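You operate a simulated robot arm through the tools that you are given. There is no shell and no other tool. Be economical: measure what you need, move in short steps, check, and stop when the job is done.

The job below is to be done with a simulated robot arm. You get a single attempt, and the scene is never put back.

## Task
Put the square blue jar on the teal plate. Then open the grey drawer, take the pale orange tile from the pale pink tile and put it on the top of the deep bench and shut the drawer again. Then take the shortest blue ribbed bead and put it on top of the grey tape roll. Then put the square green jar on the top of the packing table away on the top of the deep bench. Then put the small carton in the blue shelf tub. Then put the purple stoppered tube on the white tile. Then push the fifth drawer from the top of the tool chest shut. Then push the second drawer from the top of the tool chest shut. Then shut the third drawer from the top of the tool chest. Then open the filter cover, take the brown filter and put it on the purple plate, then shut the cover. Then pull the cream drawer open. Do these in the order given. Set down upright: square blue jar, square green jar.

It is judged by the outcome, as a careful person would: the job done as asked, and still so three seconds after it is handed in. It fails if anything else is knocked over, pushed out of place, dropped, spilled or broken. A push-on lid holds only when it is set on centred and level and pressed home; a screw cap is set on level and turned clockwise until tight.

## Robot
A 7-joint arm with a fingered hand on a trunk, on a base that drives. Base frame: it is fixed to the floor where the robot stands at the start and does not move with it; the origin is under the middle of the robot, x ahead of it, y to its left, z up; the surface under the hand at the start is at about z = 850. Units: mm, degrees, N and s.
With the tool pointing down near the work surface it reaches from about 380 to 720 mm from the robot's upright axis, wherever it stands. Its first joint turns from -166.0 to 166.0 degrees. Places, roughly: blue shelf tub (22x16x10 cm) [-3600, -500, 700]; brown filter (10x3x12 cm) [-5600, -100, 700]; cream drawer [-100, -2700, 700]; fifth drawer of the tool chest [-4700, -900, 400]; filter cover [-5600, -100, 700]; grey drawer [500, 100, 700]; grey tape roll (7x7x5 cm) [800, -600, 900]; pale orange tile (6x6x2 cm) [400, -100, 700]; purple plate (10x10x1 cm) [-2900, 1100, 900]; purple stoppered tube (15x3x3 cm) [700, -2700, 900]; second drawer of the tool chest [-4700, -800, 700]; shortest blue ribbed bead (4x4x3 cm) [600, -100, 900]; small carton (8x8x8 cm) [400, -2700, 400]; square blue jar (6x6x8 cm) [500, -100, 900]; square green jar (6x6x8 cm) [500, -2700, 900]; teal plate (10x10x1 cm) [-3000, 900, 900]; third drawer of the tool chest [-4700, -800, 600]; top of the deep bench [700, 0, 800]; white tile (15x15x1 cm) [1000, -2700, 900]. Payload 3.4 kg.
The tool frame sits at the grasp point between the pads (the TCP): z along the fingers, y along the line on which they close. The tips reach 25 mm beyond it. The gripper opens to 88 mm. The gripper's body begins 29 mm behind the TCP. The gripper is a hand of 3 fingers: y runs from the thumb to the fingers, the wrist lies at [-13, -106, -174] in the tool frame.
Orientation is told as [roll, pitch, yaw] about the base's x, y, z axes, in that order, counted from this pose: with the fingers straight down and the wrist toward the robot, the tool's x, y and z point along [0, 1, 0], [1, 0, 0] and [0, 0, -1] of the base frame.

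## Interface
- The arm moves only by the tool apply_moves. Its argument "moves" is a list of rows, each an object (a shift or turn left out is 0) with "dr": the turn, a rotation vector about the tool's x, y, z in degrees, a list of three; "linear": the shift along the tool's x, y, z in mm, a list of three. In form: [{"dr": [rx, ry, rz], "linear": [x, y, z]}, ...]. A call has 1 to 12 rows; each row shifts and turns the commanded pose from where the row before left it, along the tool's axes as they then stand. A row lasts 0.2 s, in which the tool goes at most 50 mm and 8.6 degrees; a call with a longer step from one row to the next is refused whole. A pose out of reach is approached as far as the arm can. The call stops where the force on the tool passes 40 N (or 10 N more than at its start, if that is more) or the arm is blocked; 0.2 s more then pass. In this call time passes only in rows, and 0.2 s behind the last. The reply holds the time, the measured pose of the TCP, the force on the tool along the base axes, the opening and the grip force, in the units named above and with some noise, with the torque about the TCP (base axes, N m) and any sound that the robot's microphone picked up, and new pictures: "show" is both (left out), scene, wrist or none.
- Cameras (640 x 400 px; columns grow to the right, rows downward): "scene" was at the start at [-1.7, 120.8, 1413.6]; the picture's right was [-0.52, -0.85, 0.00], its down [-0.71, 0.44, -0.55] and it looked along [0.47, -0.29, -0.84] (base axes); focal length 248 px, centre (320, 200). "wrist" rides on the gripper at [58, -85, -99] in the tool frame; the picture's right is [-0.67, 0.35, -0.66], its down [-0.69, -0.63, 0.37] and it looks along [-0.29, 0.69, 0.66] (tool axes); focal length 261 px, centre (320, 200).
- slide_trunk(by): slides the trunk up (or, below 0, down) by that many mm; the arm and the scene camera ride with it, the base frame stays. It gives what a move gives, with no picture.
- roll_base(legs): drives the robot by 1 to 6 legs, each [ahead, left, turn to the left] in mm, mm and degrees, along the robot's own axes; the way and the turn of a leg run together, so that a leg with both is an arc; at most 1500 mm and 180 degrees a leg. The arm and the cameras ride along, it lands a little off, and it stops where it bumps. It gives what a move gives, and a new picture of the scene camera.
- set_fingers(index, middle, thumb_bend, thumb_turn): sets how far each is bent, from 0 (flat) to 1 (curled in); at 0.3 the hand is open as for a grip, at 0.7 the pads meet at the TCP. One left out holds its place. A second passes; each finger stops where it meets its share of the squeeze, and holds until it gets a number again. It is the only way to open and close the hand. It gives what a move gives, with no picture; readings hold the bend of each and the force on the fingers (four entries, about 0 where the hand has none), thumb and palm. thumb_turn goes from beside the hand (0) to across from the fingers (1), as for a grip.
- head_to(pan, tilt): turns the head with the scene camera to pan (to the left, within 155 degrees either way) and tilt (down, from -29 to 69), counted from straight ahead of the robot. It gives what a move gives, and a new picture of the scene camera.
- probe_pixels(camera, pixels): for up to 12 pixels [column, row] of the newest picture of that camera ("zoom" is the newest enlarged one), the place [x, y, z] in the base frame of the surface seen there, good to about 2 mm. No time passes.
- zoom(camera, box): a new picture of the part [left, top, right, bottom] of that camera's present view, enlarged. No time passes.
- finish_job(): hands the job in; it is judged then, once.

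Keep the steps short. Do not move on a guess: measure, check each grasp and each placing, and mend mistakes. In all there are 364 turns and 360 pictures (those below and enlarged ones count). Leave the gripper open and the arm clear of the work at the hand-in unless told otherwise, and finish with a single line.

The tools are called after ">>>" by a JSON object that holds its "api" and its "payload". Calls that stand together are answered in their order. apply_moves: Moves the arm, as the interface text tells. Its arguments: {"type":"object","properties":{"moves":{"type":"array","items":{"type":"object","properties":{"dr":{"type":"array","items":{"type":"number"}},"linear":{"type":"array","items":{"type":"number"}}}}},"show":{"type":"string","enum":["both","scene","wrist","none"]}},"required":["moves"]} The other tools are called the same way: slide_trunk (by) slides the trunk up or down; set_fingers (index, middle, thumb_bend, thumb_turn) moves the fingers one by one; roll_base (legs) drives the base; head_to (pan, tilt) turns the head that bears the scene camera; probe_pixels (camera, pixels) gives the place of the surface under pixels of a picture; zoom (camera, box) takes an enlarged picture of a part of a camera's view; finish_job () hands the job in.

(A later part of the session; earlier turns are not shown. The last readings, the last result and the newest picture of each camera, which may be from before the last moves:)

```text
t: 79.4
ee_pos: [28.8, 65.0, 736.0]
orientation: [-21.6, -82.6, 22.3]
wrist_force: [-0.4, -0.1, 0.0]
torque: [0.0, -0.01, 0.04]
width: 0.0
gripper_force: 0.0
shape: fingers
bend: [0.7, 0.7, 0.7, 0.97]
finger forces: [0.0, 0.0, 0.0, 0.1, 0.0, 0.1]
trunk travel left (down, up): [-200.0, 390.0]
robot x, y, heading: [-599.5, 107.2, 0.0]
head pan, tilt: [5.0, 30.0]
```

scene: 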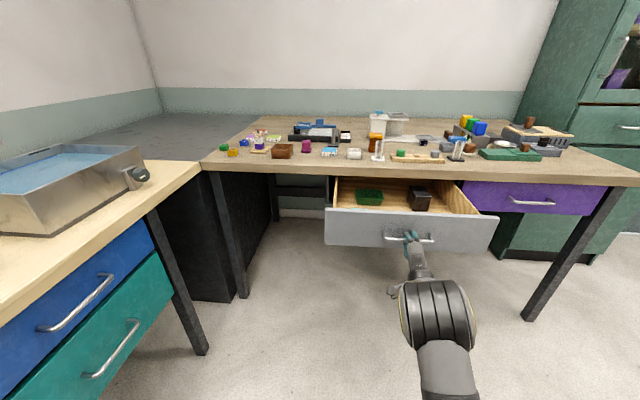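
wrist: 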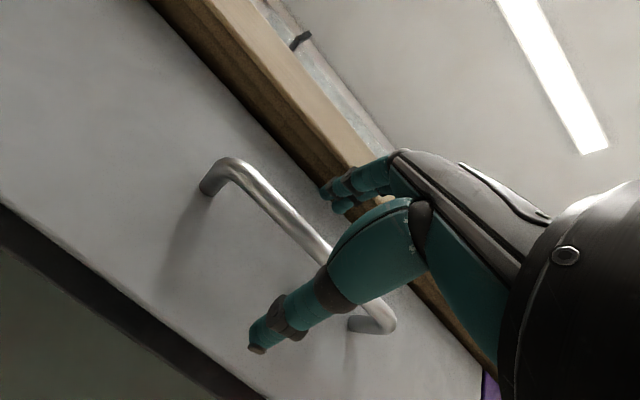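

The drawer came along (fingers hook the bar). I open the fingers, back off, and look inside.

>>> {"api": "set_fingers", "payload": {"index": 0.3, "middle": 0.3, "thumb_bend": 0.3}}

>>> {"api": "apply_moves", "payload": {"moves": [{"linear": [0, 0, -20]}, {"linear": [0, 0, -40]}, {"linear": [0, 0, -40]}], "show": "none"}}

>>> {"api": "slide_trunk", "payload": {"by": 250}}

>>> {"api": "head_to", "payload": {"pan": 0, "tilt": 45}}

```text
t: 80.4
ee_pos: [27.7, 65.4, 736.5]
orientation: [-21.6, -82.7, 22.3]
wrist_force: [0.1, -0.1, 0.5]
torque: [0.0, 0.0, 0.0]
width: 84.5
gripper_force: 0.1
shape: fingers
bend: [0.3, 0.3, 0.3, 0.97]
finger forces: [0.0, 0.1, 0.1, 0.0, 0.0, 0.0]
trunk travel left (down, up): [-200.0, 390.0]
robot x, y, heading: [-601.2, 106.0, 0.4]
head pan, tilt: [5.0, 30.0]
```

```text
t: 81.2
ee_pos: [-70.6, 65.9, 749.0]
orientation: [-21.7, -82.6, 22.4]
wrist_force: [0.3, -0.8, 0.4]
torque: [-0.02, -0.01, -0.01]
width: 84.3
gripper_force: 0.0
shape: fingers
bend: [0.3, 0.3, 0.3, 0.97]
finger forces: [0.0, 0.1, 0.0, 0.0, 0.0, 0.0]
trunk travel left (down, up): [-200.0, 390.0]
robot x, y, heading: [-600.9, 104.5, 0.2]
head pan, tilt: [5.0, 30.0]
```

```text
t: 83.8
ee_pos: [-71.4, 65.5, 999.4]
orientation: [-21.7, -82.7, 22.3]
wrist_force: [-0.1, -0.6, -0.2]
torque: [-0.01, 0.0, -0.03]
width: 84.2
gripper_force: 0.1
shape: fingers
bend: [0.3, 0.3, 0.3, 0.97]
finger forces: [0.0, 0.1, 0.0, 0.1, 0.1, 0.1]
trunk travel left (down, up): [-450.0, 140.0]
robot x, y, heading: [-598.9, 107.0, 0.3]
head pan, tilt: [5.0, 30.0]
```

```text
t: 84.5
ee_pos: [-70.9, 65.4, 1000.1]
orientation: [-21.6, -82.6, 22.2]
wrist_force: [0.4, 0.0, 0.4]
torque: [0.0, -0.03, 0.0]
width: 84.4
gripper_force: 0.2
shape: fingers
bend: [0.3, 0.3, 0.3, 0.97]
finger forces: [0.0, 0.0, 0.1, 0.1, 0.0, 0.0]
trunk travel left (down, up): [-450.0, 140.0]
robot x, y, heading: [-594.4, 102.1, 0.4]
head pan, tilt: [0.0, 45.0]
```

scene: 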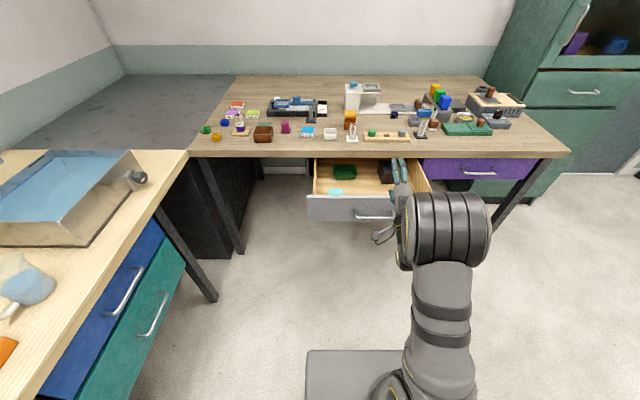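

The arm hides part of the drawer. I turn the hand back down.

>>> {"api": "apply_moves", "payload": {"moves": [{"dr": [8.2, 0, 0], "linear": [0, 0, -15]}, {"dr": [8.2, 0, 0], "linear": [0, 0, -15]}, {"dr": [8.2, 0, 0]}, {"dr": [8.2, 0, 0]}, {"dr": [8.2, 0, 0]}, {"dr": [8.2, 0, 0]}, {"dr": [8.2, 0, 0]}, {"dr": [8.2, 0, 0]}, {"dr": [8.2, 0, 0]}, {"dr": [8.2, 0, 0]}], "show": "both"}}

```text
t: 86.8
ee_pos: [-101.8, 65.6, 1004.3]
orientation: [-2.7, -1.1, 0.8]
wrist_force: [1.0, -0.4, 0.1]
torque: [-0.02, 0.01, 0.01]
width: 84.7
gripper_force: 0.0
shape: fingers
bend: [0.3, 0.3, 0.3, 0.98]
finger forces: [0.0, 0.1, 0.0, 0.0, 0.0, 0.0]
trunk travel left (down, up): [-450.0, 140.0]
robot x, y, heading: [-598.6, 103.9, 0.4]
head pan, tilt: [0.0, 45.0]
```

scene: 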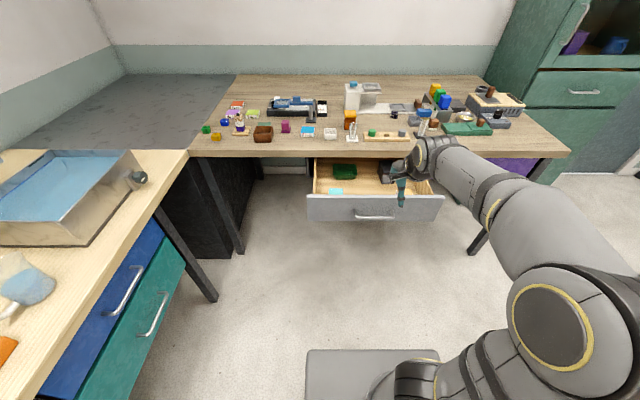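
wrist: 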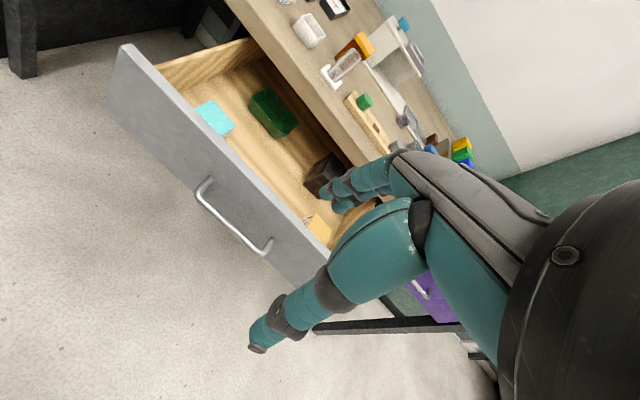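

Pale orange tile visible in the wrist view at (320,230). Zoom and probe.

>>> {"api": "zoom", "payload": {"camera": "wrist", "box": [240, 150, 400, 250]}}

>>> {"api": "probe_pixels", "payload": {"camera": "wrist", "pixels": [[318, 232], [308, 218], [322, 172], [130, 60], [280, 260], [215, 118], [328, 240], [265, 105]]}}

```text
4.00 times, centred on (320, 200) of wrist
```

zoom: 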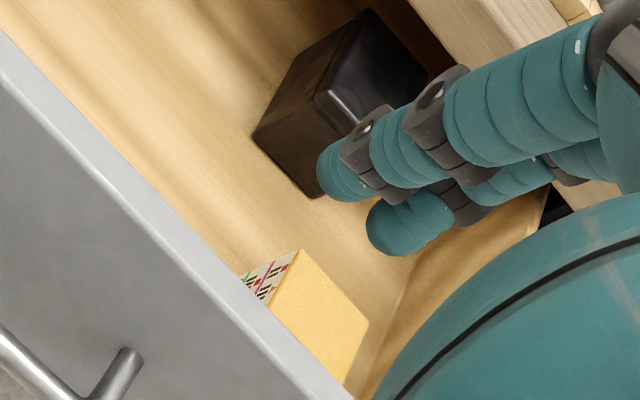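

```text
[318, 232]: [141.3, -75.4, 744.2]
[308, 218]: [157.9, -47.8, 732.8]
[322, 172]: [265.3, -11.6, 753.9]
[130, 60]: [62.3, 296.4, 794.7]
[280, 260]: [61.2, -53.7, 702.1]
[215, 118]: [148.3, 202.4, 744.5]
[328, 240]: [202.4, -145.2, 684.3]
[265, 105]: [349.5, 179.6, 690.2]
```

Tile top is near (141,-75,744), just behind the drawer front (top z 795, x≈62). I drive ahead 200 and right 150 for a better view.

>>> {"api": "roll_base", "payload": {"legs": [[200, -150, 0]]}}

>>> {"api": "apply_moves", "payload": {"moves": [{"dr": [-1, 2.7, 0.5], "linear": [0, -40, 0]}, {"linear": [30, -20, 0]}], "show": "both"}}

```text
t: 88.6
ee_pos: [99.3, -81.9, 1005.4]
orientation: [-2.6, -1.2, 1.0]
wrist_force: [-0.1, 0.3, -0.8]
torque: [-0.01, 0.02, 0.02]
width: 84.6
gripper_force: 0.1
shape: fingers
bend: [0.3, 0.3, 0.3, 0.98]
finger forces: [0.0, 0.0, 0.0, 0.0, 0.0, 0.1]
trunk travel left (down, up): [-450.0, 140.0]
robot x, y, heading: [-400.4, -44.7, 0.5]
head pan, tilt: [0.0, 45.0]
```

scene: 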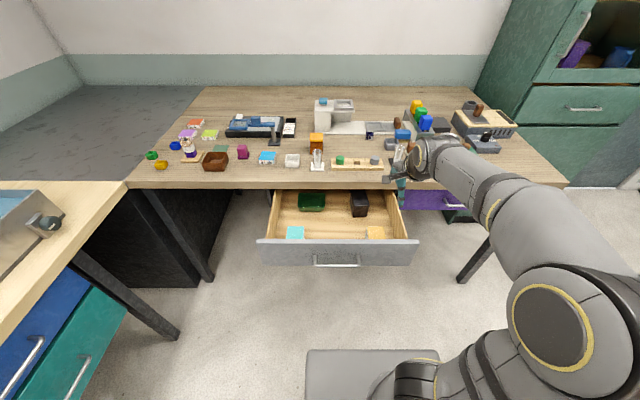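

```text
t: 89.2
ee_pos: [39.2, -55.8, 1002.3]
orientation: [0.0, -2.2, 0.4]
wrist_force: [0.3, -0.2, 0.2]
torque: [-0.02, 0.02, -0.03]
width: 84.9
gripper_force: 0.1
shape: fingers
bend: [0.3, 0.3, 0.3, 0.98]
finger forces: [0.0, 0.0, 0.0, 0.0, 0.0, 0.0]
trunk travel left (down, up): [-450.0, 140.0]
robot x, y, heading: [-396.2, -42.8, 0.2]
head pan, tilt: [0.0, 45.0]
```

scene: 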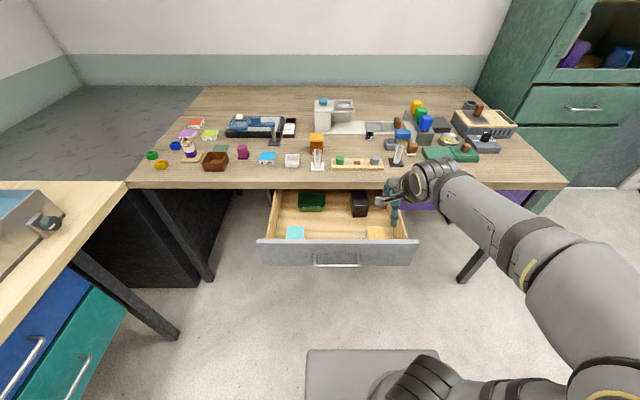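
wrist: 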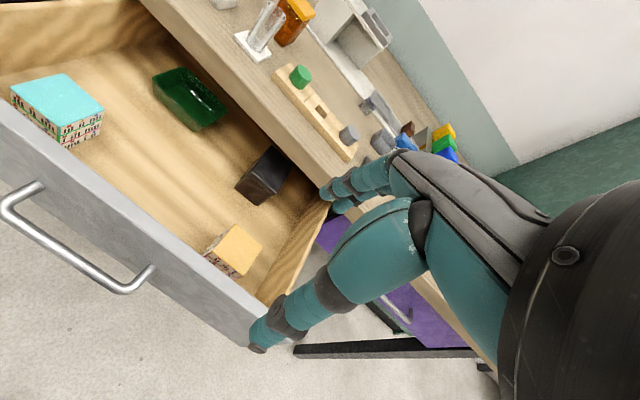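

>>> {"api": "zoom", "payload": {"camera": "wrist", "box": [180, 200, 308, 280]}}

>>> {"api": "probe_pixels", "payload": {"camera": "wrist", "pixels": [[229, 224], [262, 240], [210, 249], [244, 276], [237, 250], [207, 260], [233, 228], [230, 275], [290, 235], [200, 258], [250, 325]]}}

```text
5.00 times, centred on (244, 240) of wrist
```

zoom: 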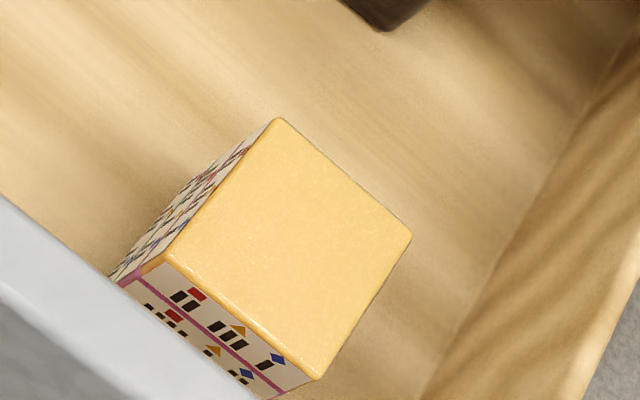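

```text
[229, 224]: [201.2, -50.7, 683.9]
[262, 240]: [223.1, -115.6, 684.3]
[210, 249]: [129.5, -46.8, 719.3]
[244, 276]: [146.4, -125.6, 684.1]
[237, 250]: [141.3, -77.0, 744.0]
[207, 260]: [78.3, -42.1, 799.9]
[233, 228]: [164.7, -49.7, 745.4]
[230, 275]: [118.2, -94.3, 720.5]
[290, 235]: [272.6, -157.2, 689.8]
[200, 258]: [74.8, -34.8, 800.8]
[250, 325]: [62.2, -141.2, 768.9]
```

>>> {"api": "probe_pixels", "payload": {"camera": "zoom", "pixels": [[278, 124], [405, 240], [318, 372], [172, 252], [290, 245], [220, 320], [150, 275], [140, 285], [200, 300], [130, 280], [270, 375], [620, 330]]}}

```text
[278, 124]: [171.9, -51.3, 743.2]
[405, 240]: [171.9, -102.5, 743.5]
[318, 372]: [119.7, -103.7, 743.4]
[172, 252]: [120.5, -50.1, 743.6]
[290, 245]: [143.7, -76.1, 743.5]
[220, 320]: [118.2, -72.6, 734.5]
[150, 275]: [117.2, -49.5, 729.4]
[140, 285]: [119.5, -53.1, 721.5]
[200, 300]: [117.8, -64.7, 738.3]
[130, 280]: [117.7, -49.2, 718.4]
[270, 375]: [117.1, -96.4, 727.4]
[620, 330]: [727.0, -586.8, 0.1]
```

Top tile: centre (146,-77), top z 744, side ≈56, stack on floor 684. I move over it, then lower the trunk 150.

>>> {"api": "apply_moves", "payload": {"moves": [{"dr": [2.2, 0, 0], "linear": [-7, 36, 0]}, {"linear": [-7, 36, 0]}, {"linear": [-7, 38, 0]}], "show": "none"}}

>>> {"api": "slide_trunk", "payload": {"by": -150}}

>>> {"api": "apply_moves", "payload": {"moves": [{"linear": [0, 0, 20]}], "show": "both"}}

```text
t: 90.0
ee_pos: [152.3, -74.3, 1002.0]
orientation: [0.1, 0.0, 0.5]
wrist_force: [0.7, -0.2, 0.3]
torque: [0.02, 0.0, -0.03]
width: 84.6
gripper_force: 0.0
shape: fingers
bend: [0.3, 0.3, 0.3, 0.98]
finger forces: [0.1, 0.1, 0.0, 0.0, 0.0, 0.0]
trunk travel left (down, up): [-450.0, 140.0]
robot x, y, heading: [-400.0, -39.0, 0.1]
head pan, tilt: [0.0, 45.0]
```

```text
t: 91.7
ee_pos: [152.0, -73.0, 851.5]
orientation: [-0.1, 0.0, 0.4]
wrist_force: [-0.5, -0.1, 0.1]
torque: [-0.01, -0.02, -0.01]
width: 84.4
gripper_force: 0.1
shape: fingers
bend: [0.3, 0.3, 0.3, 0.98]
finger forces: [0.1, 0.1, 0.1, 0.1, 0.1, 0.0]
trunk travel left (down, up): [-300.0, 290.0]
robot x, y, heading: [-397.4, -43.6, 0.3]
head pan, tilt: [0.0, 45.0]
```

```text
t: 92.1
ee_pos: [151.9, -74.7, 831.9]
orientation: [0.0, 0.0, 0.4]
wrist_force: [0.2, -0.7, -1.0]
torque: [-0.01, 0.0, 0.01]
width: 84.6
gripper_force: 0.1
shape: fingers
bend: [0.3, 0.3, 0.3, 0.98]
finger forces: [0.0, 0.0, 0.0, 0.0, 0.1, 0.0]
trunk travel left (down, up): [-300.0, 290.0]
robot x, y, heading: [-400.9, -44.5, 0.3]
head pan, tilt: [0.0, 45.0]
```

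scene: 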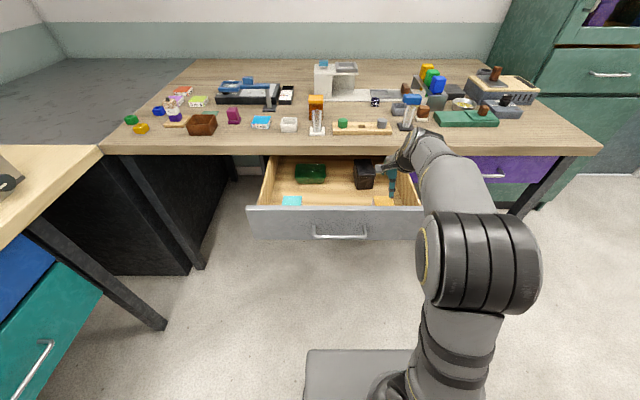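
wrist: 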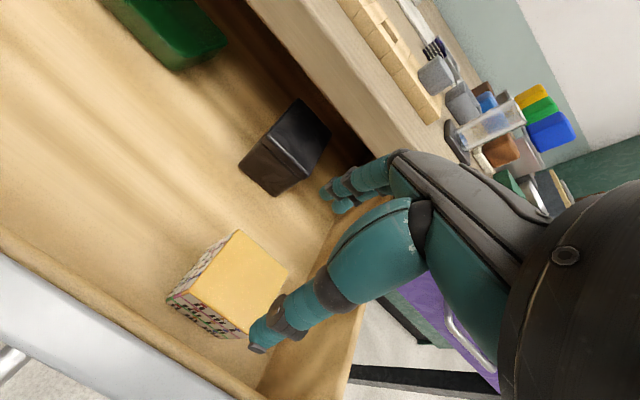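

>>> {"api": "zoom", "payload": {"camera": "wrist", "box": [150, 220, 310, 320]}}

>>> {"api": "probe_pixels", "payload": {"camera": "wrist", "pixels": [[130, 310], [170, 345], [237, 234], [285, 270], [190, 285], [240, 270]]}}

```text
4.00 times, centred on (230, 270) of wrist
```

zoom: 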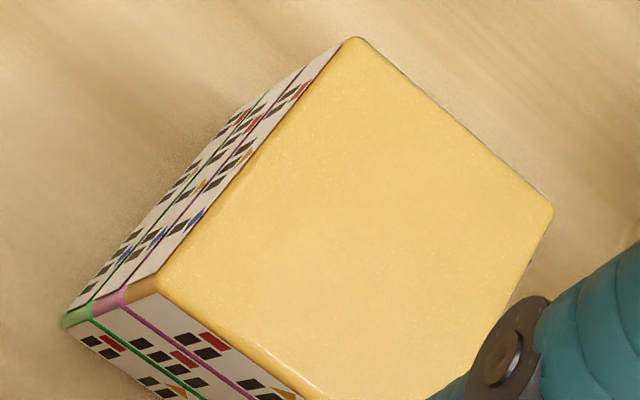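

```text
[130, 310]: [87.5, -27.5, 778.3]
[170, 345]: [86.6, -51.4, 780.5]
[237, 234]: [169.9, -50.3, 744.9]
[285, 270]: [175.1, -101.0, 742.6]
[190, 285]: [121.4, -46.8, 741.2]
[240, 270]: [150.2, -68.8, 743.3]
```

Three stacked 20 mm tiles; the top orange one spans z 724–744. I go down to TCP z≈751 so the tips only reach the top tile.

>>> {"api": "apply_moves", "payload": {"moves": [{"linear": [-2, -2, 25]}, {"linear": [0, 0, 25]}, {"linear": [0, 0, 20]}, {"linear": [0, 0, 11]}], "show": "wrist"}}

>>> {"api": "zoom", "payload": {"camera": "wrist", "box": [190, 150, 430, 300]}}

```text
t: 93.1
ee_pos: [150.5, -76.8, 750.7]
orientation: [0.1, -0.1, 0.4]
wrist_force: [0.6, 0.1, -0.1]
torque: [-0.03, 0.01, -0.02]
width: 84.6
gripper_force: 0.0
shape: fingers
bend: [0.3, 0.3, 0.3, 0.98]
finger forces: [0.1, 0.0, 0.0, 0.0, 0.1, 0.1]
trunk travel left (down, up): [-300.0, 290.0]
robot x, y, heading: [-400.7, -42.4, 0.4]
head pan, tilt: [0.0, 45.0]
```

wrist: 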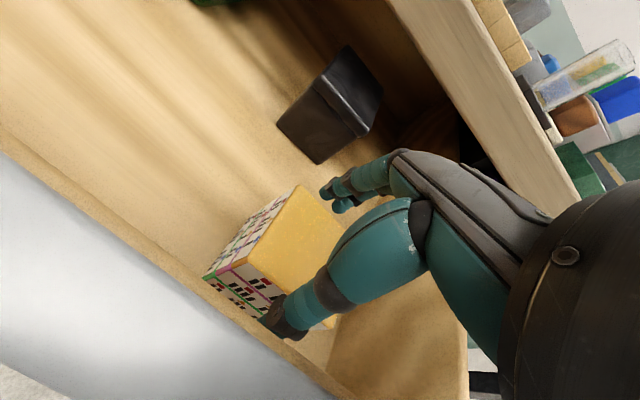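

```text
2.67 times, centred on (310, 225) of wrist
```

zoom: 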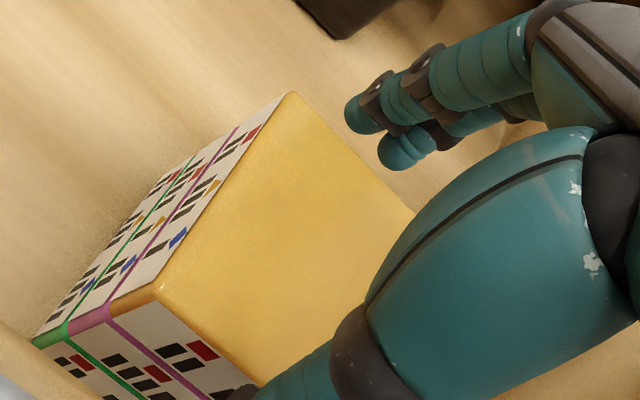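

I probe the fingertip heights to see how low they reach.

>>> {"api": "probe_pixels", "payload": {"camera": "wrist", "pixels": [[265, 322], [268, 318], [326, 191], [338, 206], [342, 209], [280, 322]]}}

```text
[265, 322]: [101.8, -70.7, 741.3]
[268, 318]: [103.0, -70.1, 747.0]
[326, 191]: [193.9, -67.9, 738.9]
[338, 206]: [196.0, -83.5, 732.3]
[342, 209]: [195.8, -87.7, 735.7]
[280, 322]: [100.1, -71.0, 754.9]
```

Tips end around z≈728, above the seam at 724. Close.

>>> {"api": "set_fingers", "payload": {"index": 0.7, "middle": 0.7, "thumb_bend": 0.7}}

>>> {"api": "zoom", "payload": {"camera": "wrist", "box": [190, 150, 430, 300]}}

```text
t: 94.1
ee_pos: [150.9, -76.5, 751.4]
orientation: [-0.1, 0.0, 0.5]
wrist_force: [-0.2, -0.7, 4.2]
torque: [0.0, -0.14, 0.01]
width: 51.8
gripper_force: 22.5
shape: fingers
bend: [0.53, 0.57, 0.44, 0.95]
finger forces: [11.4, 10.7, 0.0, 0.0, 22.9, 0.0]
trunk travel left (down, up): [-300.0, 290.0]
robot x, y, heading: [-402.8, -47.6, 0.4]
head pan, tilt: [0.0, 45.0]
```

```text
2.67 times, centred on (310, 225) of wrist
```

zoom: 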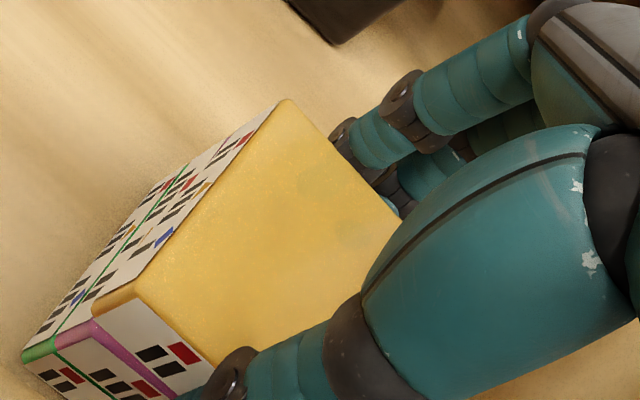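

The orange tile is gripped alone (shifted a bit over the pink). Lift slowly.

>>> {"api": "apply_moves", "payload": {"moves": [{"linear": [0, 0, -5]}, {"linear": [0, 0, -15]}, {"linear": [0, 0, -30]}, {"linear": [0, 0, -40]}], "show": "wrist"}}

```text
t: 95.1
ee_pos: [152.9, -75.6, 839.9]
orientation: [0.1, 0.1, 0.5]
wrist_force: [0.8, 0.4, -1.8]
torque: [0.0, -0.03, -0.01]
width: 51.5
gripper_force: 22.6
shape: fingers
bend: [0.53, 0.58, 0.44, 0.95]
finger forces: [11.5, 9.9, 0.0, 0.0, 22.3, 0.0]
trunk travel left (down, up): [-300.0, 290.0]
robot x, y, heading: [-399.8, -44.4, 0.5]
head pan, tilt: [0.0, 45.0]
```

wrist: 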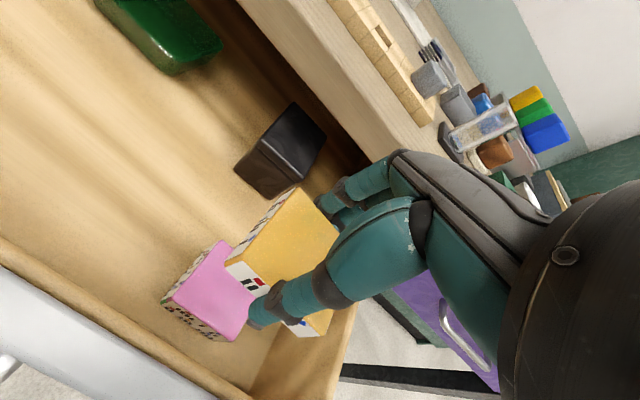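

Only the orange tile came. Raise up (trunk +150) and find a free spot on the bench top.

>>> {"api": "slide_trunk", "payload": {"by": 250}}

>>> {"api": "head_to", "payload": {"pan": 5, "tilt": 42}}

>>> {"api": "zoom", "payload": {"camera": "scene", "box": [120, 60, 440, 260]}}

```text
t: 97.7
ee_pos: [152.3, -75.3, 1088.8]
orientation: [0.0, 0.1, 0.3]
wrist_force: [-0.3, -0.5, -2.4]
torque: [0.0, -0.01, -0.02]
width: 51.8
gripper_force: 22.1
shape: fingers
bend: [0.53, 0.58, 0.44, 0.95]
finger forces: [11.4, 9.8, 0.0, 0.0, 22.5, 0.1]
trunk travel left (down, up): [-550.0, 40.0]
robot x, y, heading: [-403.9, -44.3, 0.2]
head pan, tilt: [0.0, 45.0]
```

```text
t: 98.4
ee_pos: [152.0, -76.5, 1090.1]
orientation: [0.0, 0.0, 0.4]
wrist_force: [-0.3, -0.2, -0.7]
torque: [0.03, 0.0, -0.03]
width: 52.1
gripper_force: 21.4
shape: fingers
bend: [0.53, 0.58, 0.44, 0.95]
finger forces: [11.5, 9.9, 0.0, 0.0, 22.4, 0.1]
trunk travel left (down, up): [-550.0, 40.0]
robot x, y, heading: [-399.3, -46.5, 0.4]
head pan, tilt: [5.0, 42.0]
```

scene: 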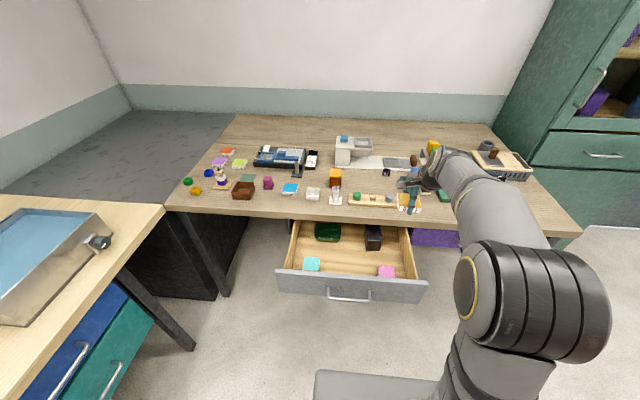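

```text
2.00 times, centred on (280, 160) of scene
```

zoom: 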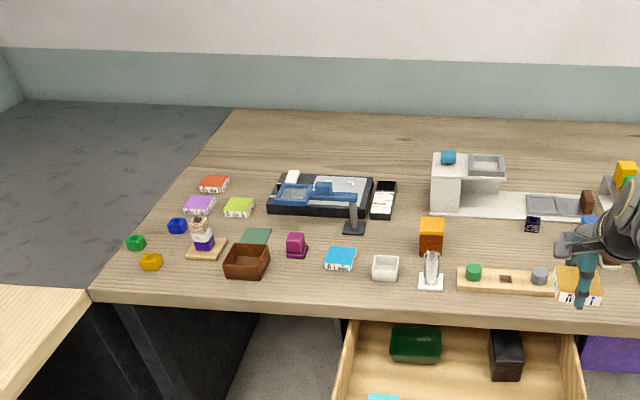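

>>> {"api": "probe_pixels", "payload": {"camera": "zoom", "pixels": [[465, 245], [490, 235], [450, 250], [420, 255], [443, 240], [478, 262], [520, 245], [432, 215]]}}

```text
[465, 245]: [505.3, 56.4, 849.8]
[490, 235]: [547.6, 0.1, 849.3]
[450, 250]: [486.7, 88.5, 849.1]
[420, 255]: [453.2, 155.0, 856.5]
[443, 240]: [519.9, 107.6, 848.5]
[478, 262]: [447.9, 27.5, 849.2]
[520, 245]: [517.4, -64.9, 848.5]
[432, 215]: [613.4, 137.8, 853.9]
```

I check how far my base reaches forward so as not to bump the open drawer.

>>> {"api": "probe_pixels", "payload": {"camera": "scene", "pixels": [[330, 374], [430, 380], [330, 395], [350, 299], [290, 240], [385, 188]]}}

>>> {"api": "head_to", "payload": {"pan": 0, "tilt": 65}}

```text
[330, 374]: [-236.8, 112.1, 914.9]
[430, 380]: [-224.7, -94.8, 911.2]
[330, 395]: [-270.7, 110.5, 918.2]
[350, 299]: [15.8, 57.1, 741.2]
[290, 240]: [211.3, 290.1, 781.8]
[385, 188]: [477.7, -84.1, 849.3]
```

```text
t: 99.2
ee_pos: [152.9, -75.8, 1089.9]
orientation: [0.0, 0.0, 0.4]
wrist_force: [-0.1, 0.3, -1.5]
torque: [0.0, 0.0, -0.01]
width: 52.0
gripper_force: 21.5
shape: fingers
bend: [0.53, 0.58, 0.44, 0.95]
finger forces: [11.3, 9.9, 0.0, 0.0, 22.4, 0.0]
trunk travel left (down, up): [-550.0, 40.0]
robot x, y, heading: [-400.0, -43.9, 0.3]
head pan, tilt: [0.0, 65.0]
```

scene: 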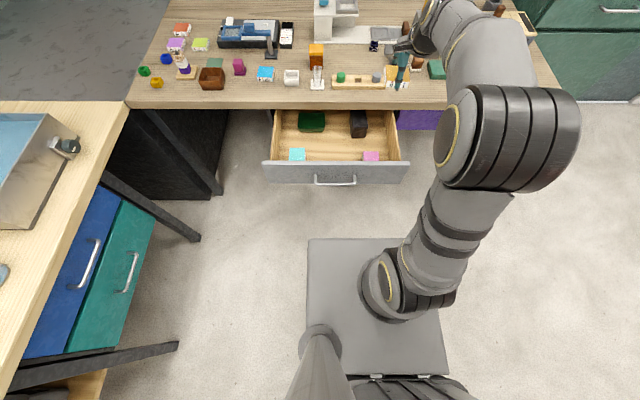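

The deck's front edge is 175 ahead of my axis, so I can go to x≈-200 and still clear the handle at x≈16. Drive ahead 200, left 80.

>>> {"api": "roll_base", "payload": {"legs": [[195, 80, 0]]}}

>>> {"api": "apply_moves", "payload": {"moves": [{"linear": [15, 40, 0]}, {"linear": [10, 45, 0]}, {"linear": [5, 45, 0]}], "show": "both"}}

```text
t: 100.9
ee_pos: [345.2, 7.9, 1090.5]
orientation: [0.0, 0.1, 0.2]
wrist_force: [-0.3, 0.5, -1.4]
torque: [0.0, -0.01, 0.01]
width: 51.7
gripper_force: 21.5
shape: fingers
bend: [0.53, 0.58, 0.44, 0.95]
finger forces: [11.6, 10.0, 0.0, 0.1, 22.4, 0.0]
trunk travel left (down, up): [-550.0, 40.0]
robot x, y, heading: [-208.1, 42.6, 0.3]
head pan, tilt: [0.0, 65.0]
```

scene: 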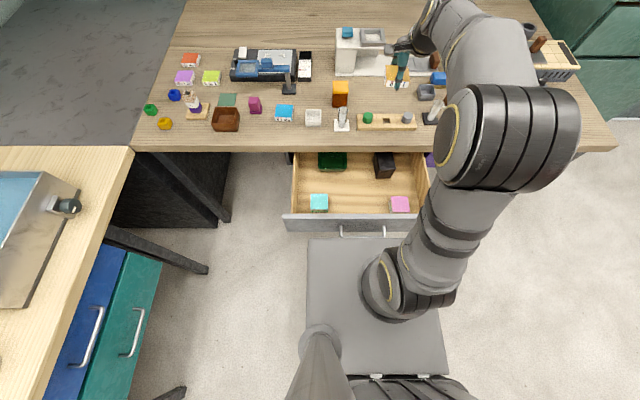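

```text
t: 101.7
ee_pos: [475.5, 37.6, 1089.9]
orientation: [0.1, 0.2, 0.1]
wrist_force: [0.1, 0.4, -2.2]
torque: [-0.01, -0.06, -0.01]
width: 51.5
gripper_force: 22.3
shape: fingers
bend: [0.53, 0.58, 0.44, 0.95]
finger forces: [11.3, 9.8, 0.0, 0.1, 22.3, 0.1]
trunk travel left (down, up): [-550.0, 40.0]
robot x, y, heading: [-209.9, 44.2, 0.3]
head pan, tilt: [0.0, 65.0]
```

scene: 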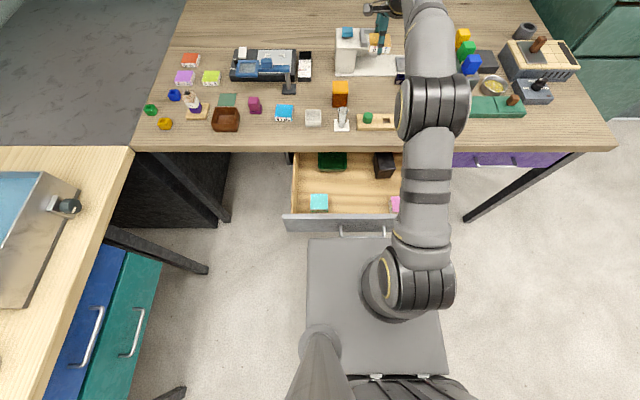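
wrist: 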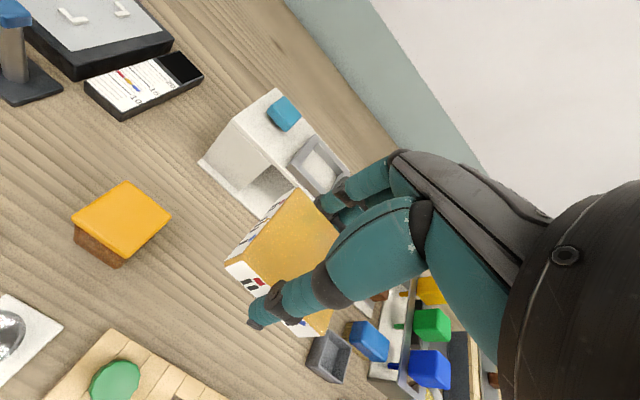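

Reach is good. Trunk down 150, then arm down to set the tile at TCP≈876.

>>> {"api": "slide_trunk", "payload": {"by": -150}}

>>> {"api": "apply_moves", "payload": {"moves": [{"linear": [0, 0, 25]}, {"linear": [0, 0, 22]}, {"linear": [0, 0, 10]}, {"linear": [0, 0, 4]}], "show": "wrist"}}

```text
t: 103.4
ee_pos: [475.6, 37.5, 940.7]
orientation: [0.1, 0.1, 0.1]
wrist_force: [0.4, 0.0, -0.2]
torque: [-0.02, 0.04, -0.01]
width: 51.7
gripper_force: 22.0
shape: fingers
bend: [0.53, 0.58, 0.44, 0.95]
finger forces: [11.4, 9.8, 0.1, 0.1, 22.3, 0.0]
trunk travel left (down, up): [-400.0, 190.0]
robot x, y, heading: [-208.9, 45.6, 0.0]
head pan, tilt: [0.0, 65.0]
```

```text
t: 104.4
ee_pos: [475.0, 37.9, 882.1]
orientation: [0.0, 0.0, 0.1]
wrist_force: [-0.2, -0.5, 1.8]
torque: [-0.02, -0.08, 0.0]
width: 51.6
gripper_force: 23.3
shape: fingers
bend: [0.53, 0.58, 0.44, 0.95]
finger forces: [11.4, 12.9, 0.0, 0.0, 22.7, 0.0]
trunk travel left (down, up): [-400.0, 190.0]
robot x, y, heading: [-206.4, 40.6, -0.0]
head pan, tilt: [0.0, 65.0]
```

wrist: 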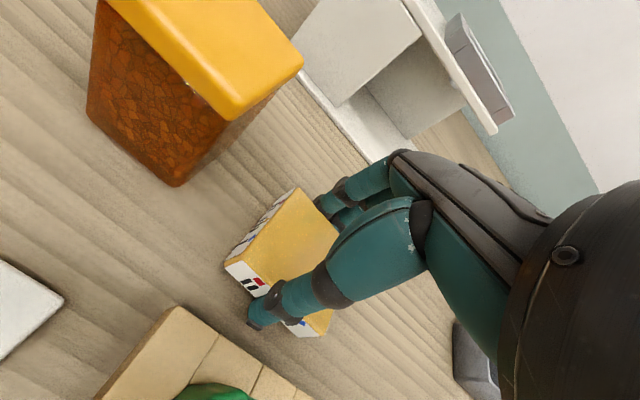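

>>> {"api": "apply_moves", "payload": {"moves": [{"linear": [0, 0, 2]}, {"linear": [0, 0, 2]}], "show": "none"}}

```text
t: 105.0
ee_pos: [474.4, 39.1, 880.2]
orientation: [0.0, -0.4, 0.2]
wrist_force: [3.6, -1.1, 16.4]
torque: [-0.14, -0.52, -0.03]
width: 51.3
gripper_force: 31.6
shape: fingers
bend: [0.53, 0.57, 0.44, 0.95]
finger forces: [11.6, 27.8, 0.0, 0.0, 22.7, 0.0]
trunk travel left (down, up): [-400.0, 190.0]
robot x, y, heading: [-211.5, 45.4, -0.2]
head pan, tilt: [0.0, 65.0]
```

Contact (16 N). Release and rise.

>>> {"api": "set_fingers", "payload": {"index": 0.3, "middle": 0.3, "thumb_bend": 0.3}}

>>> {"api": "apply_moves", "payload": {"moves": [{"linear": [0, 0, -20]}, {"linear": [0, 0, -40]}, {"linear": [0, 0, -45]}, {"linear": [0, 0, -45]}, {"linear": [0, -45, 0]}, {"linear": [0, -45, 0]}, {"linear": [0, -45, 0]}, {"linear": [0, -45, 0]}], "show": "both"}}

```text
t: 106.0
ee_pos: [474.5, 36.4, 875.8]
orientation: [0.0, 0.0, 0.1]
wrist_force: [0.9, -0.4, 0.0]
torque: [-0.01, 0.01, 0.03]
width: 84.7
gripper_force: 0.1
shape: fingers
bend: [0.3, 0.3, 0.3, 0.97]
finger forces: [0.1, 0.0, 0.0, 0.0, 0.0, 0.0]
trunk travel left (down, up): [-400.0, 190.0]
robot x, y, heading: [-207.8, 41.4, 0.0]
head pan, tilt: [0.0, 65.0]
```

```text
t: 107.8
ee_pos: [287.8, 37.3, 1019.5]
orientation: [0.1, -0.1, 0.2]
wrist_force: [-0.2, -1.1, -0.2]
torque: [-0.03, -0.02, 0.0]
width: 84.7
gripper_force: 0.0
shape: fingers
bend: [0.3, 0.3, 0.3, 0.97]
finger forces: [0.0, 0.1, 0.0, 0.0, 0.0, 0.1]
out of reach, approached as far as the arm can: row 4
trunk travel left (down, up): [-400.0, 190.0]
robot x, y, heading: [-205.4, 42.6, 0.2]
head pan, tilt: [0.0, 65.0]
```

scene: 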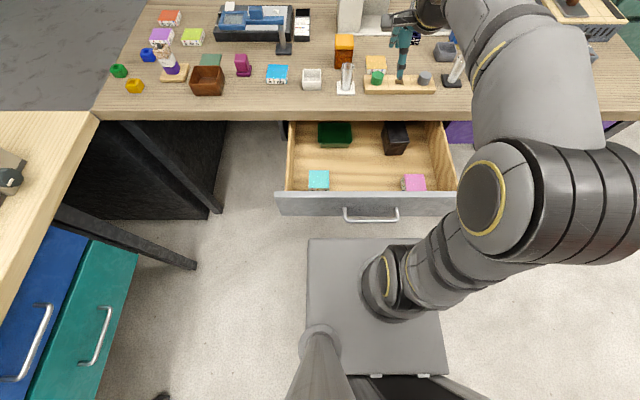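
wrist: 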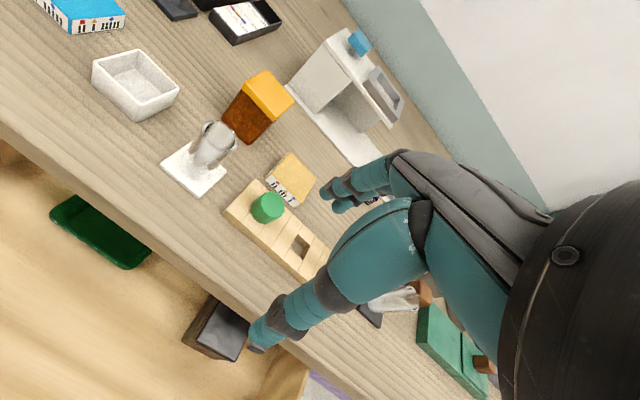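

The orange tile lies flat on the bench. Now shut the drawer: I back off and turn the hand forward with a closed fist.

>>> {"api": "roll_base", "payload": {"legs": [[-400, -60, 0]]}}

>>> {"api": "set_fingers", "payload": {"index": 0.7, "middle": 0.7, "thumb_bend": 0.7}}

>>> {"api": "apply_moves", "payload": {"moves": [{"linear": [0, 40, 0]}, {"dr": [-8.2, 0, 0]}, {"dr": [-8.2, 0, 0]}, {"dr": [-8.2, 0, 0]}, {"dr": [-8.2, 0, 0]}, {"dr": [-8.2, 0, 0]}, {"dr": [-8.2, 0, 0]}, {"dr": [-8.2, 0, 0]}, {"dr": [-8.2, 0, 0]}, {"dr": [-8.2, 0, 0]}, {"dr": [-8.2, 0, 0]}], "show": "none"}}

>>> {"api": "slide_trunk", "payload": {"by": -200}}

>>> {"api": "head_to", "payload": {"pan": 0, "tilt": 40}}

```text
t: 110.3
ee_pos: [-107.1, -22.9, 1019.8]
orientation: [-0.1, 0.0, 0.2]
wrist_force: [0.3, -0.1, 0.3]
torque: [-0.01, -0.01, 0.01]
width: 84.6
gripper_force: 0.0
shape: fingers
bend: [0.3, 0.3, 0.3, 0.97]
finger forces: [0.1, 0.0, 0.0, 0.1, 0.1, 0.0]
trunk travel left (down, up): [-400.0, 190.0]
robot x, y, heading: [-605.2, -16.3, 0.1]
head pan, tilt: [0.0, 65.0]
```

scene: 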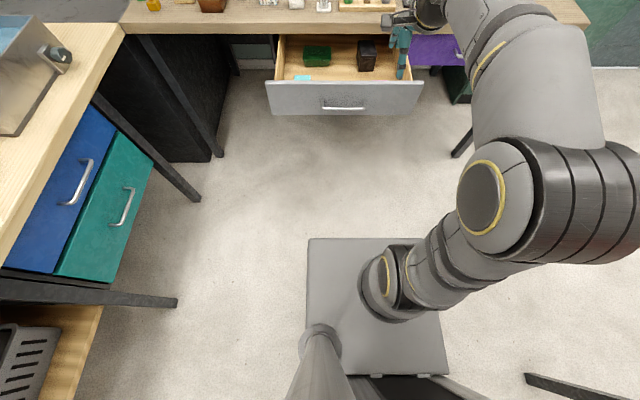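

```text
t: 111.3
ee_pos: [-106.0, -23.5, 1020.2]
orientation: [0.0, 0.0, 0.2]
wrist_force: [0.9, 0.9, 0.1]
torque: [0.0, -0.02, -0.01]
width: 0.2
gripper_force: 0.1
shape: fingers
bend: [0.7, 0.7, 0.7, 0.97]
finger forces: [0.0, 0.0, 0.1, 0.0, 0.0, 0.0]
trunk travel left (down, up): [-400.0, 190.0]
robot x, y, heading: [-603.1, -16.7, -0.2]
head pan, tilt: [0.0, 65.0]
```

```text
t: 113.7
ee_pos: [-66.8, -22.4, 1019.5]
orientation: [0.3, -82.0, 0.0]
wrist_force: [0.0, 0.7, -0.4]
torque: [0.0, 0.03, -0.01]
width: 0.0
gripper_force: 0.1
shape: fingers
bend: [0.7, 0.7, 0.7, 0.97]
finger forces: [0.1, 0.1, 0.0, 0.0, 0.0, 0.0]
trunk travel left (down, up): [-400.0, 190.0]
robot x, y, heading: [-603.1, -15.1, 0.1]
head pan, tilt: [0.0, 65.0]
```

```text
t: 115.9
ee_pos: [-67.3, -22.4, 820.4]
orientation: [0.1, -81.9, 0.1]
wrist_force: [0.3, -0.4, -0.2]
torque: [-0.01, -0.02, 0.03]
width: 0.0
gripper_force: 0.2
shape: fingers
bend: [0.7, 0.7, 0.7, 0.97]
finger forces: [0.0, 0.0, 0.1, 0.1, 0.0, 0.0]
trunk travel left (down, up): [-200.0, 390.0]
robot x, y, heading: [-603.3, -16.4, 0.3]
head pan, tilt: [0.0, 65.0]
```

```text
t: 116.8
ee_pos: [-66.9, -22.5, 819.7]
orientation: [0.1, -82.0, 0.0]
wrist_force: [0.4, 0.7, -0.4]
torque: [-0.04, 0.01, 0.04]
width: 0.1
gripper_force: 0.1
shape: fingers
bend: [0.7, 0.7, 0.7, 0.97]
finger forces: [0.1, 0.0, 0.0, 0.1, 0.0, 0.0]
trunk travel left (down, up): [-200.0, 390.0]
robot x, y, heading: [-605.7, -17.2, -0.0]
head pan, tilt: [0.0, 40.0]
```

scene: 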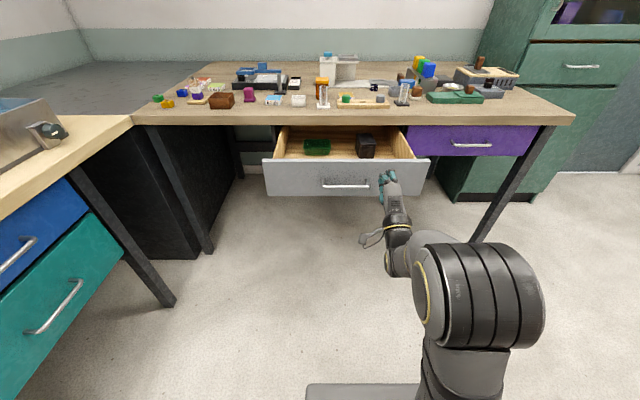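

Lower 80, move right 30, then push by driving ahead.

>>> {"api": "slide_trunk", "payload": {"by": -80}}

>>> {"api": "roll_base", "payload": {"legs": [[0, -32, 0], [335, 0, 0]]}}

```text
t: 117.9
ee_pos: [-66.7, -21.9, 740.0]
orientation: [0.1, -82.0, 0.1]
wrist_force: [-0.6, -1.1, 0.4]
torque: [0.01, 0.03, 0.0]
width: 0.0
gripper_force: 0.0
shape: fingers
bend: [0.7, 0.7, 0.7, 0.97]
finger forces: [0.1, 0.0, 0.1, 0.1, 0.0, 0.1]
trunk travel left (down, up): [-120.0, 470.0]
robot x, y, heading: [-606.6, -17.5, 0.1]
head pan, tilt: [0.0, 40.0]
```

```text
t: 120.6
ee_pos: [272.8, -55.7, 739.6]
orientation: [0.1, -82.0, -0.1]
wrist_force: [0.9, -0.2, -0.9]
torque: [0.02, 0.02, 0.01]
width: 0.0
gripper_force: 0.1
shape: fingers
bend: [0.7, 0.7, 0.7, 0.97]
finger forces: [0.0, 0.1, 0.0, 0.1, 0.0, 0.0]
trunk travel left (down, up): [-120.0, 470.0]
robot x, y, heading: [-262.8, -50.7, -0.3]
head pan, tilt: [0.0, 40.0]
```

scene: 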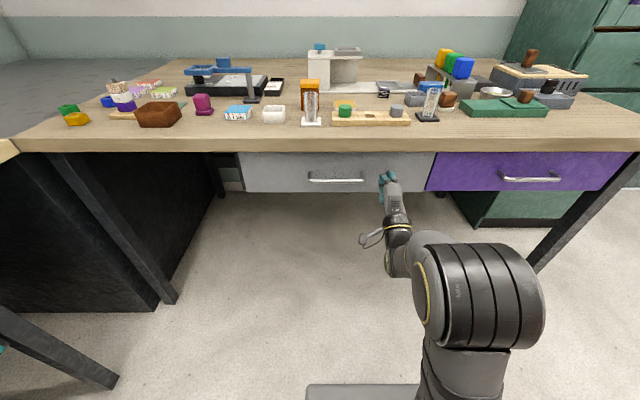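

Nearly closed. I push on with the arm until it stops.

>>> {"api": "apply_moves", "payload": {"moves": [{"linear": [0, 1, 10]}, {"linear": [0, 1, 8]}, {"linear": [0, 1, 6]}, {"linear": [0, 0, 5]}, {"linear": [0, 0, 5]}, {"linear": [0, 0, 5]}], "show": "scene"}}

>>> {"api": "probe_pixels", "payload": {"camera": "scene", "pixels": [[270, 170], [415, 168], [340, 190]]}}

```text
t: 121.8
ee_pos: [299.4, -59.3, 742.4]
orientation: [0.8, -82.8, -0.8]
wrist_force: [-30.2, -0.1, 6.3]
torque: [0.04, 0.0, 0.2]
width: 0.0
gripper_force: 15.6
shape: fingers
bend: [0.71, 0.71, 0.7, 0.97]
finger forces: [19.5, 2.5, 0.0, 0.0, 9.8, 0.0]
trunk travel left (down, up): [-120.0, 470.0]
robot x, y, heading: [-265.4, -49.2, -0.2]
head pan, tilt: [0.0, 40.0]
stopped in row 5: the force on the tool passed its limit at 49 N (the readings are from after the stop); the commanded pose is now the measured one
```

scene: 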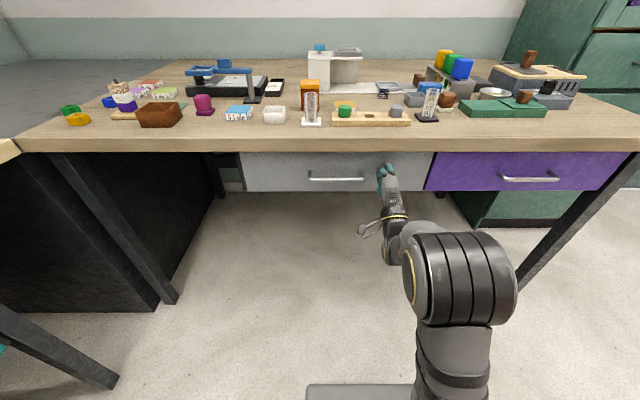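

```text
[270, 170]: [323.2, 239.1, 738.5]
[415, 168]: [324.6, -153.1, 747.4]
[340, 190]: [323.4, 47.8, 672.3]
```

Drawer is shut (front at x=323). Next the bead. I back off, raise the trunk, turn the hand down and open the fingers.

>>> {"api": "roll_base", "payload": {"legs": [[-250, 0, 0]]}}

>>> {"api": "slide_trunk", "payload": {"by": 330}}

>>> {"api": "apply_moves", "payload": {"moves": [{"dr": [8.2, 0, 0]}, {"dr": [8.2, 0, 0]}, {"dr": [8.2, 0, 0]}, {"dr": [8.2, 0, 0]}, {"dr": [8.2, 0, 0]}, {"dr": [8.2, 0, 0]}, {"dr": [8.2, 0, 0]}, {"dr": [8.2, 0, 0]}, {"dr": [8.2, 0, 0]}, {"dr": [8.2, 0, 0]}], "show": "none"}}

>>> {"api": "set_fingers", "payload": {"index": 0.3, "middle": 0.3, "thumb_bend": 0.3}}

>>> {"api": "roll_base", "payload": {"legs": [[0, 0, 0.3], [470, 0, 0]]}}

```text
t: 123.6
ee_pos: [52.9, -58.7, 739.2]
orientation: [0.5, -82.4, -0.7]
wrist_force: [0.0, 0.4, -0.2]
torque: [-0.01, 0.01, -0.02]
width: 0.0
gripper_force: 0.0
shape: fingers
bend: [0.7, 0.7, 0.7, 0.97]
finger forces: [0.1, 0.0, 0.0, 0.1, 0.0, 0.0]
trunk travel left (down, up): [-120.0, 470.0]
robot x, y, heading: [-513.1, -47.6, -0.4]
head pan, tilt: [0.0, 40.0]
```

scene: 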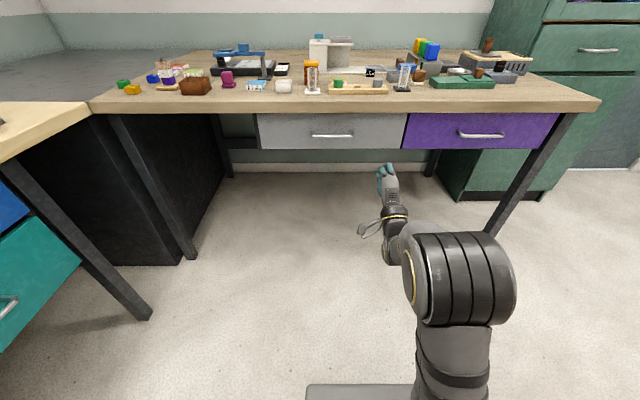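

```text
t: 126.8
ee_pos: [53.5, -59.0, 1068.8]
orientation: [0.5, -82.5, -0.8]
wrist_force: [0.8, -0.2, -0.2]
torque: [0.02, -0.02, -0.01]
width: 0.3
gripper_force: 0.1
shape: fingers
bend: [0.7, 0.7, 0.7, 0.97]
finger forces: [0.1, 0.0, 0.1, 0.0, 0.1, 0.0]
trunk travel left (down, up): [-450.0, 140.0]
robot x, y, heading: [-511.8, -50.2, -0.2]
head pan, tilt: [0.0, 40.0]
```

```text
t: 129.0
ee_pos: [52.7, -60.2, 1069.4]
orientation: [0.0, -0.4, -0.2]
wrist_force: [-0.5, -0.2, -0.5]
torque: [-0.02, 0.0, 0.0]
width: 0.0
gripper_force: 0.1
shape: fingers
bend: [0.7, 0.7, 0.7, 0.98]
finger forces: [0.0, 0.0, 0.0, 0.0, 0.1, 0.0]
trunk travel left (down, up): [-450.0, 140.0]
robot x, y, heading: [-513.3, -51.5, -0.3]
head pan, tilt: [0.0, 40.0]
```

```text
t: 130.0
ee_pos: [52.3, -58.3, 1070.0]
orientation: [0.1, -0.4, -0.3]
wrist_force: [0.1, 0.5, 0.8]
torque: [-0.02, 0.0, 0.0]
width: 84.4
gripper_force: 0.0
shape: fingers
bend: [0.3, 0.3, 0.3, 0.98]
finger forces: [0.0, 0.0, 0.0, 0.0, 0.0, 0.0]
trunk travel left (down, up): [-450.0, 140.0]
robot x, y, heading: [-513.5, -49.6, -0.2]
head pan, tilt: [0.0, 40.0]
```

```text
t: 133.2
ee_pos: [526.2, -55.7, 1068.8]
orientation: [0.1, -0.4, 0.2]
wrist_force: [0.1, 0.8, -0.4]
torque: [0.02, 0.0, 0.02]
width: 84.6
gripper_force: 0.0
shape: fingers
bend: [0.3, 0.3, 0.3, 0.98]
finger forces: [0.0, 0.0, 0.1, 0.0, 0.0, 0.0]
trunk travel left (down, up): [-450.0, 140.0]
robot x, y, heading: [-42.1, -50.1, 0.2]
head pan, tilt: [0.0, 40.0]
```

scene: 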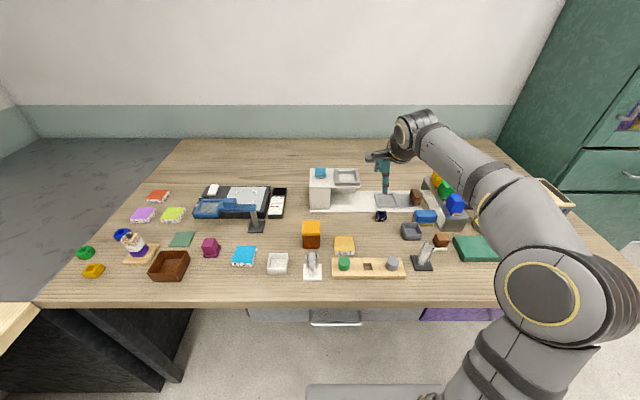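

I check the bead candidates: blue ring at (122,235) and the ribbed one at (380,216).

>>> {"api": "zoom", "payload": {"camera": "scene", "box": [70, 205, 198, 285]}}

>>> {"api": "head_to", "payload": {"pan": -45, "tilt": 40}}

>>> {"api": "zoom", "payload": {"camera": "scene", "box": [80, 80, 400, 280]}}

```text
5.00 times, centred on (134, 245) of scene
```

zoom: 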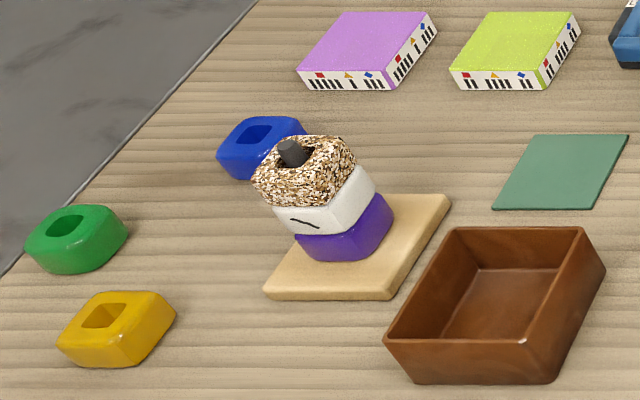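

```text
t: 134.3
ee_pos: [525.0, -55.6, 1068.8]
orientation: [0.1, -0.4, 0.1]
wrist_force: [-1.0, -0.4, 0.0]
torque: [0.03, -0.01, 0.0]
width: 84.6
gripper_force: 0.1
shape: fingers
bend: [0.3, 0.3, 0.3, 0.98]
finger forces: [0.1, 0.0, 0.1, 0.1, 0.1, 0.0]
trunk travel left (down, up): [-450.0, 140.0]
robot x, y, heading: [-43.2, -45.7, 0.1]
head pan, tilt: [-45.0, 40.0]
```

scene: 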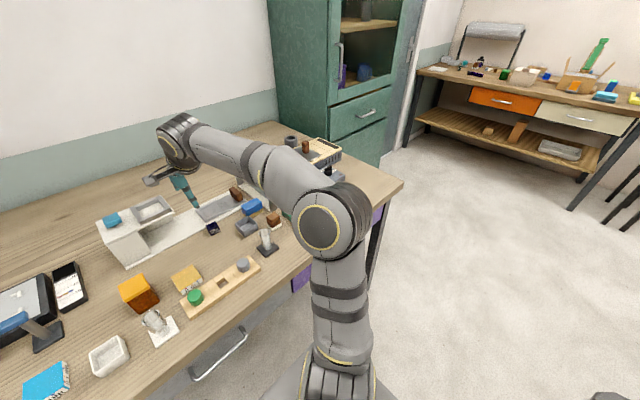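

```text
2.00 times, centred on (240, 180) of scene
```

zoom: 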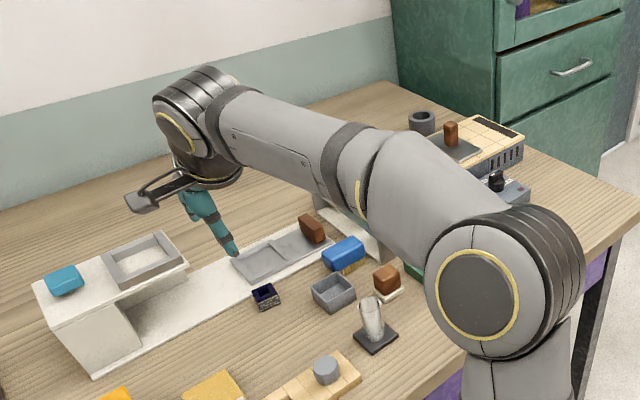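

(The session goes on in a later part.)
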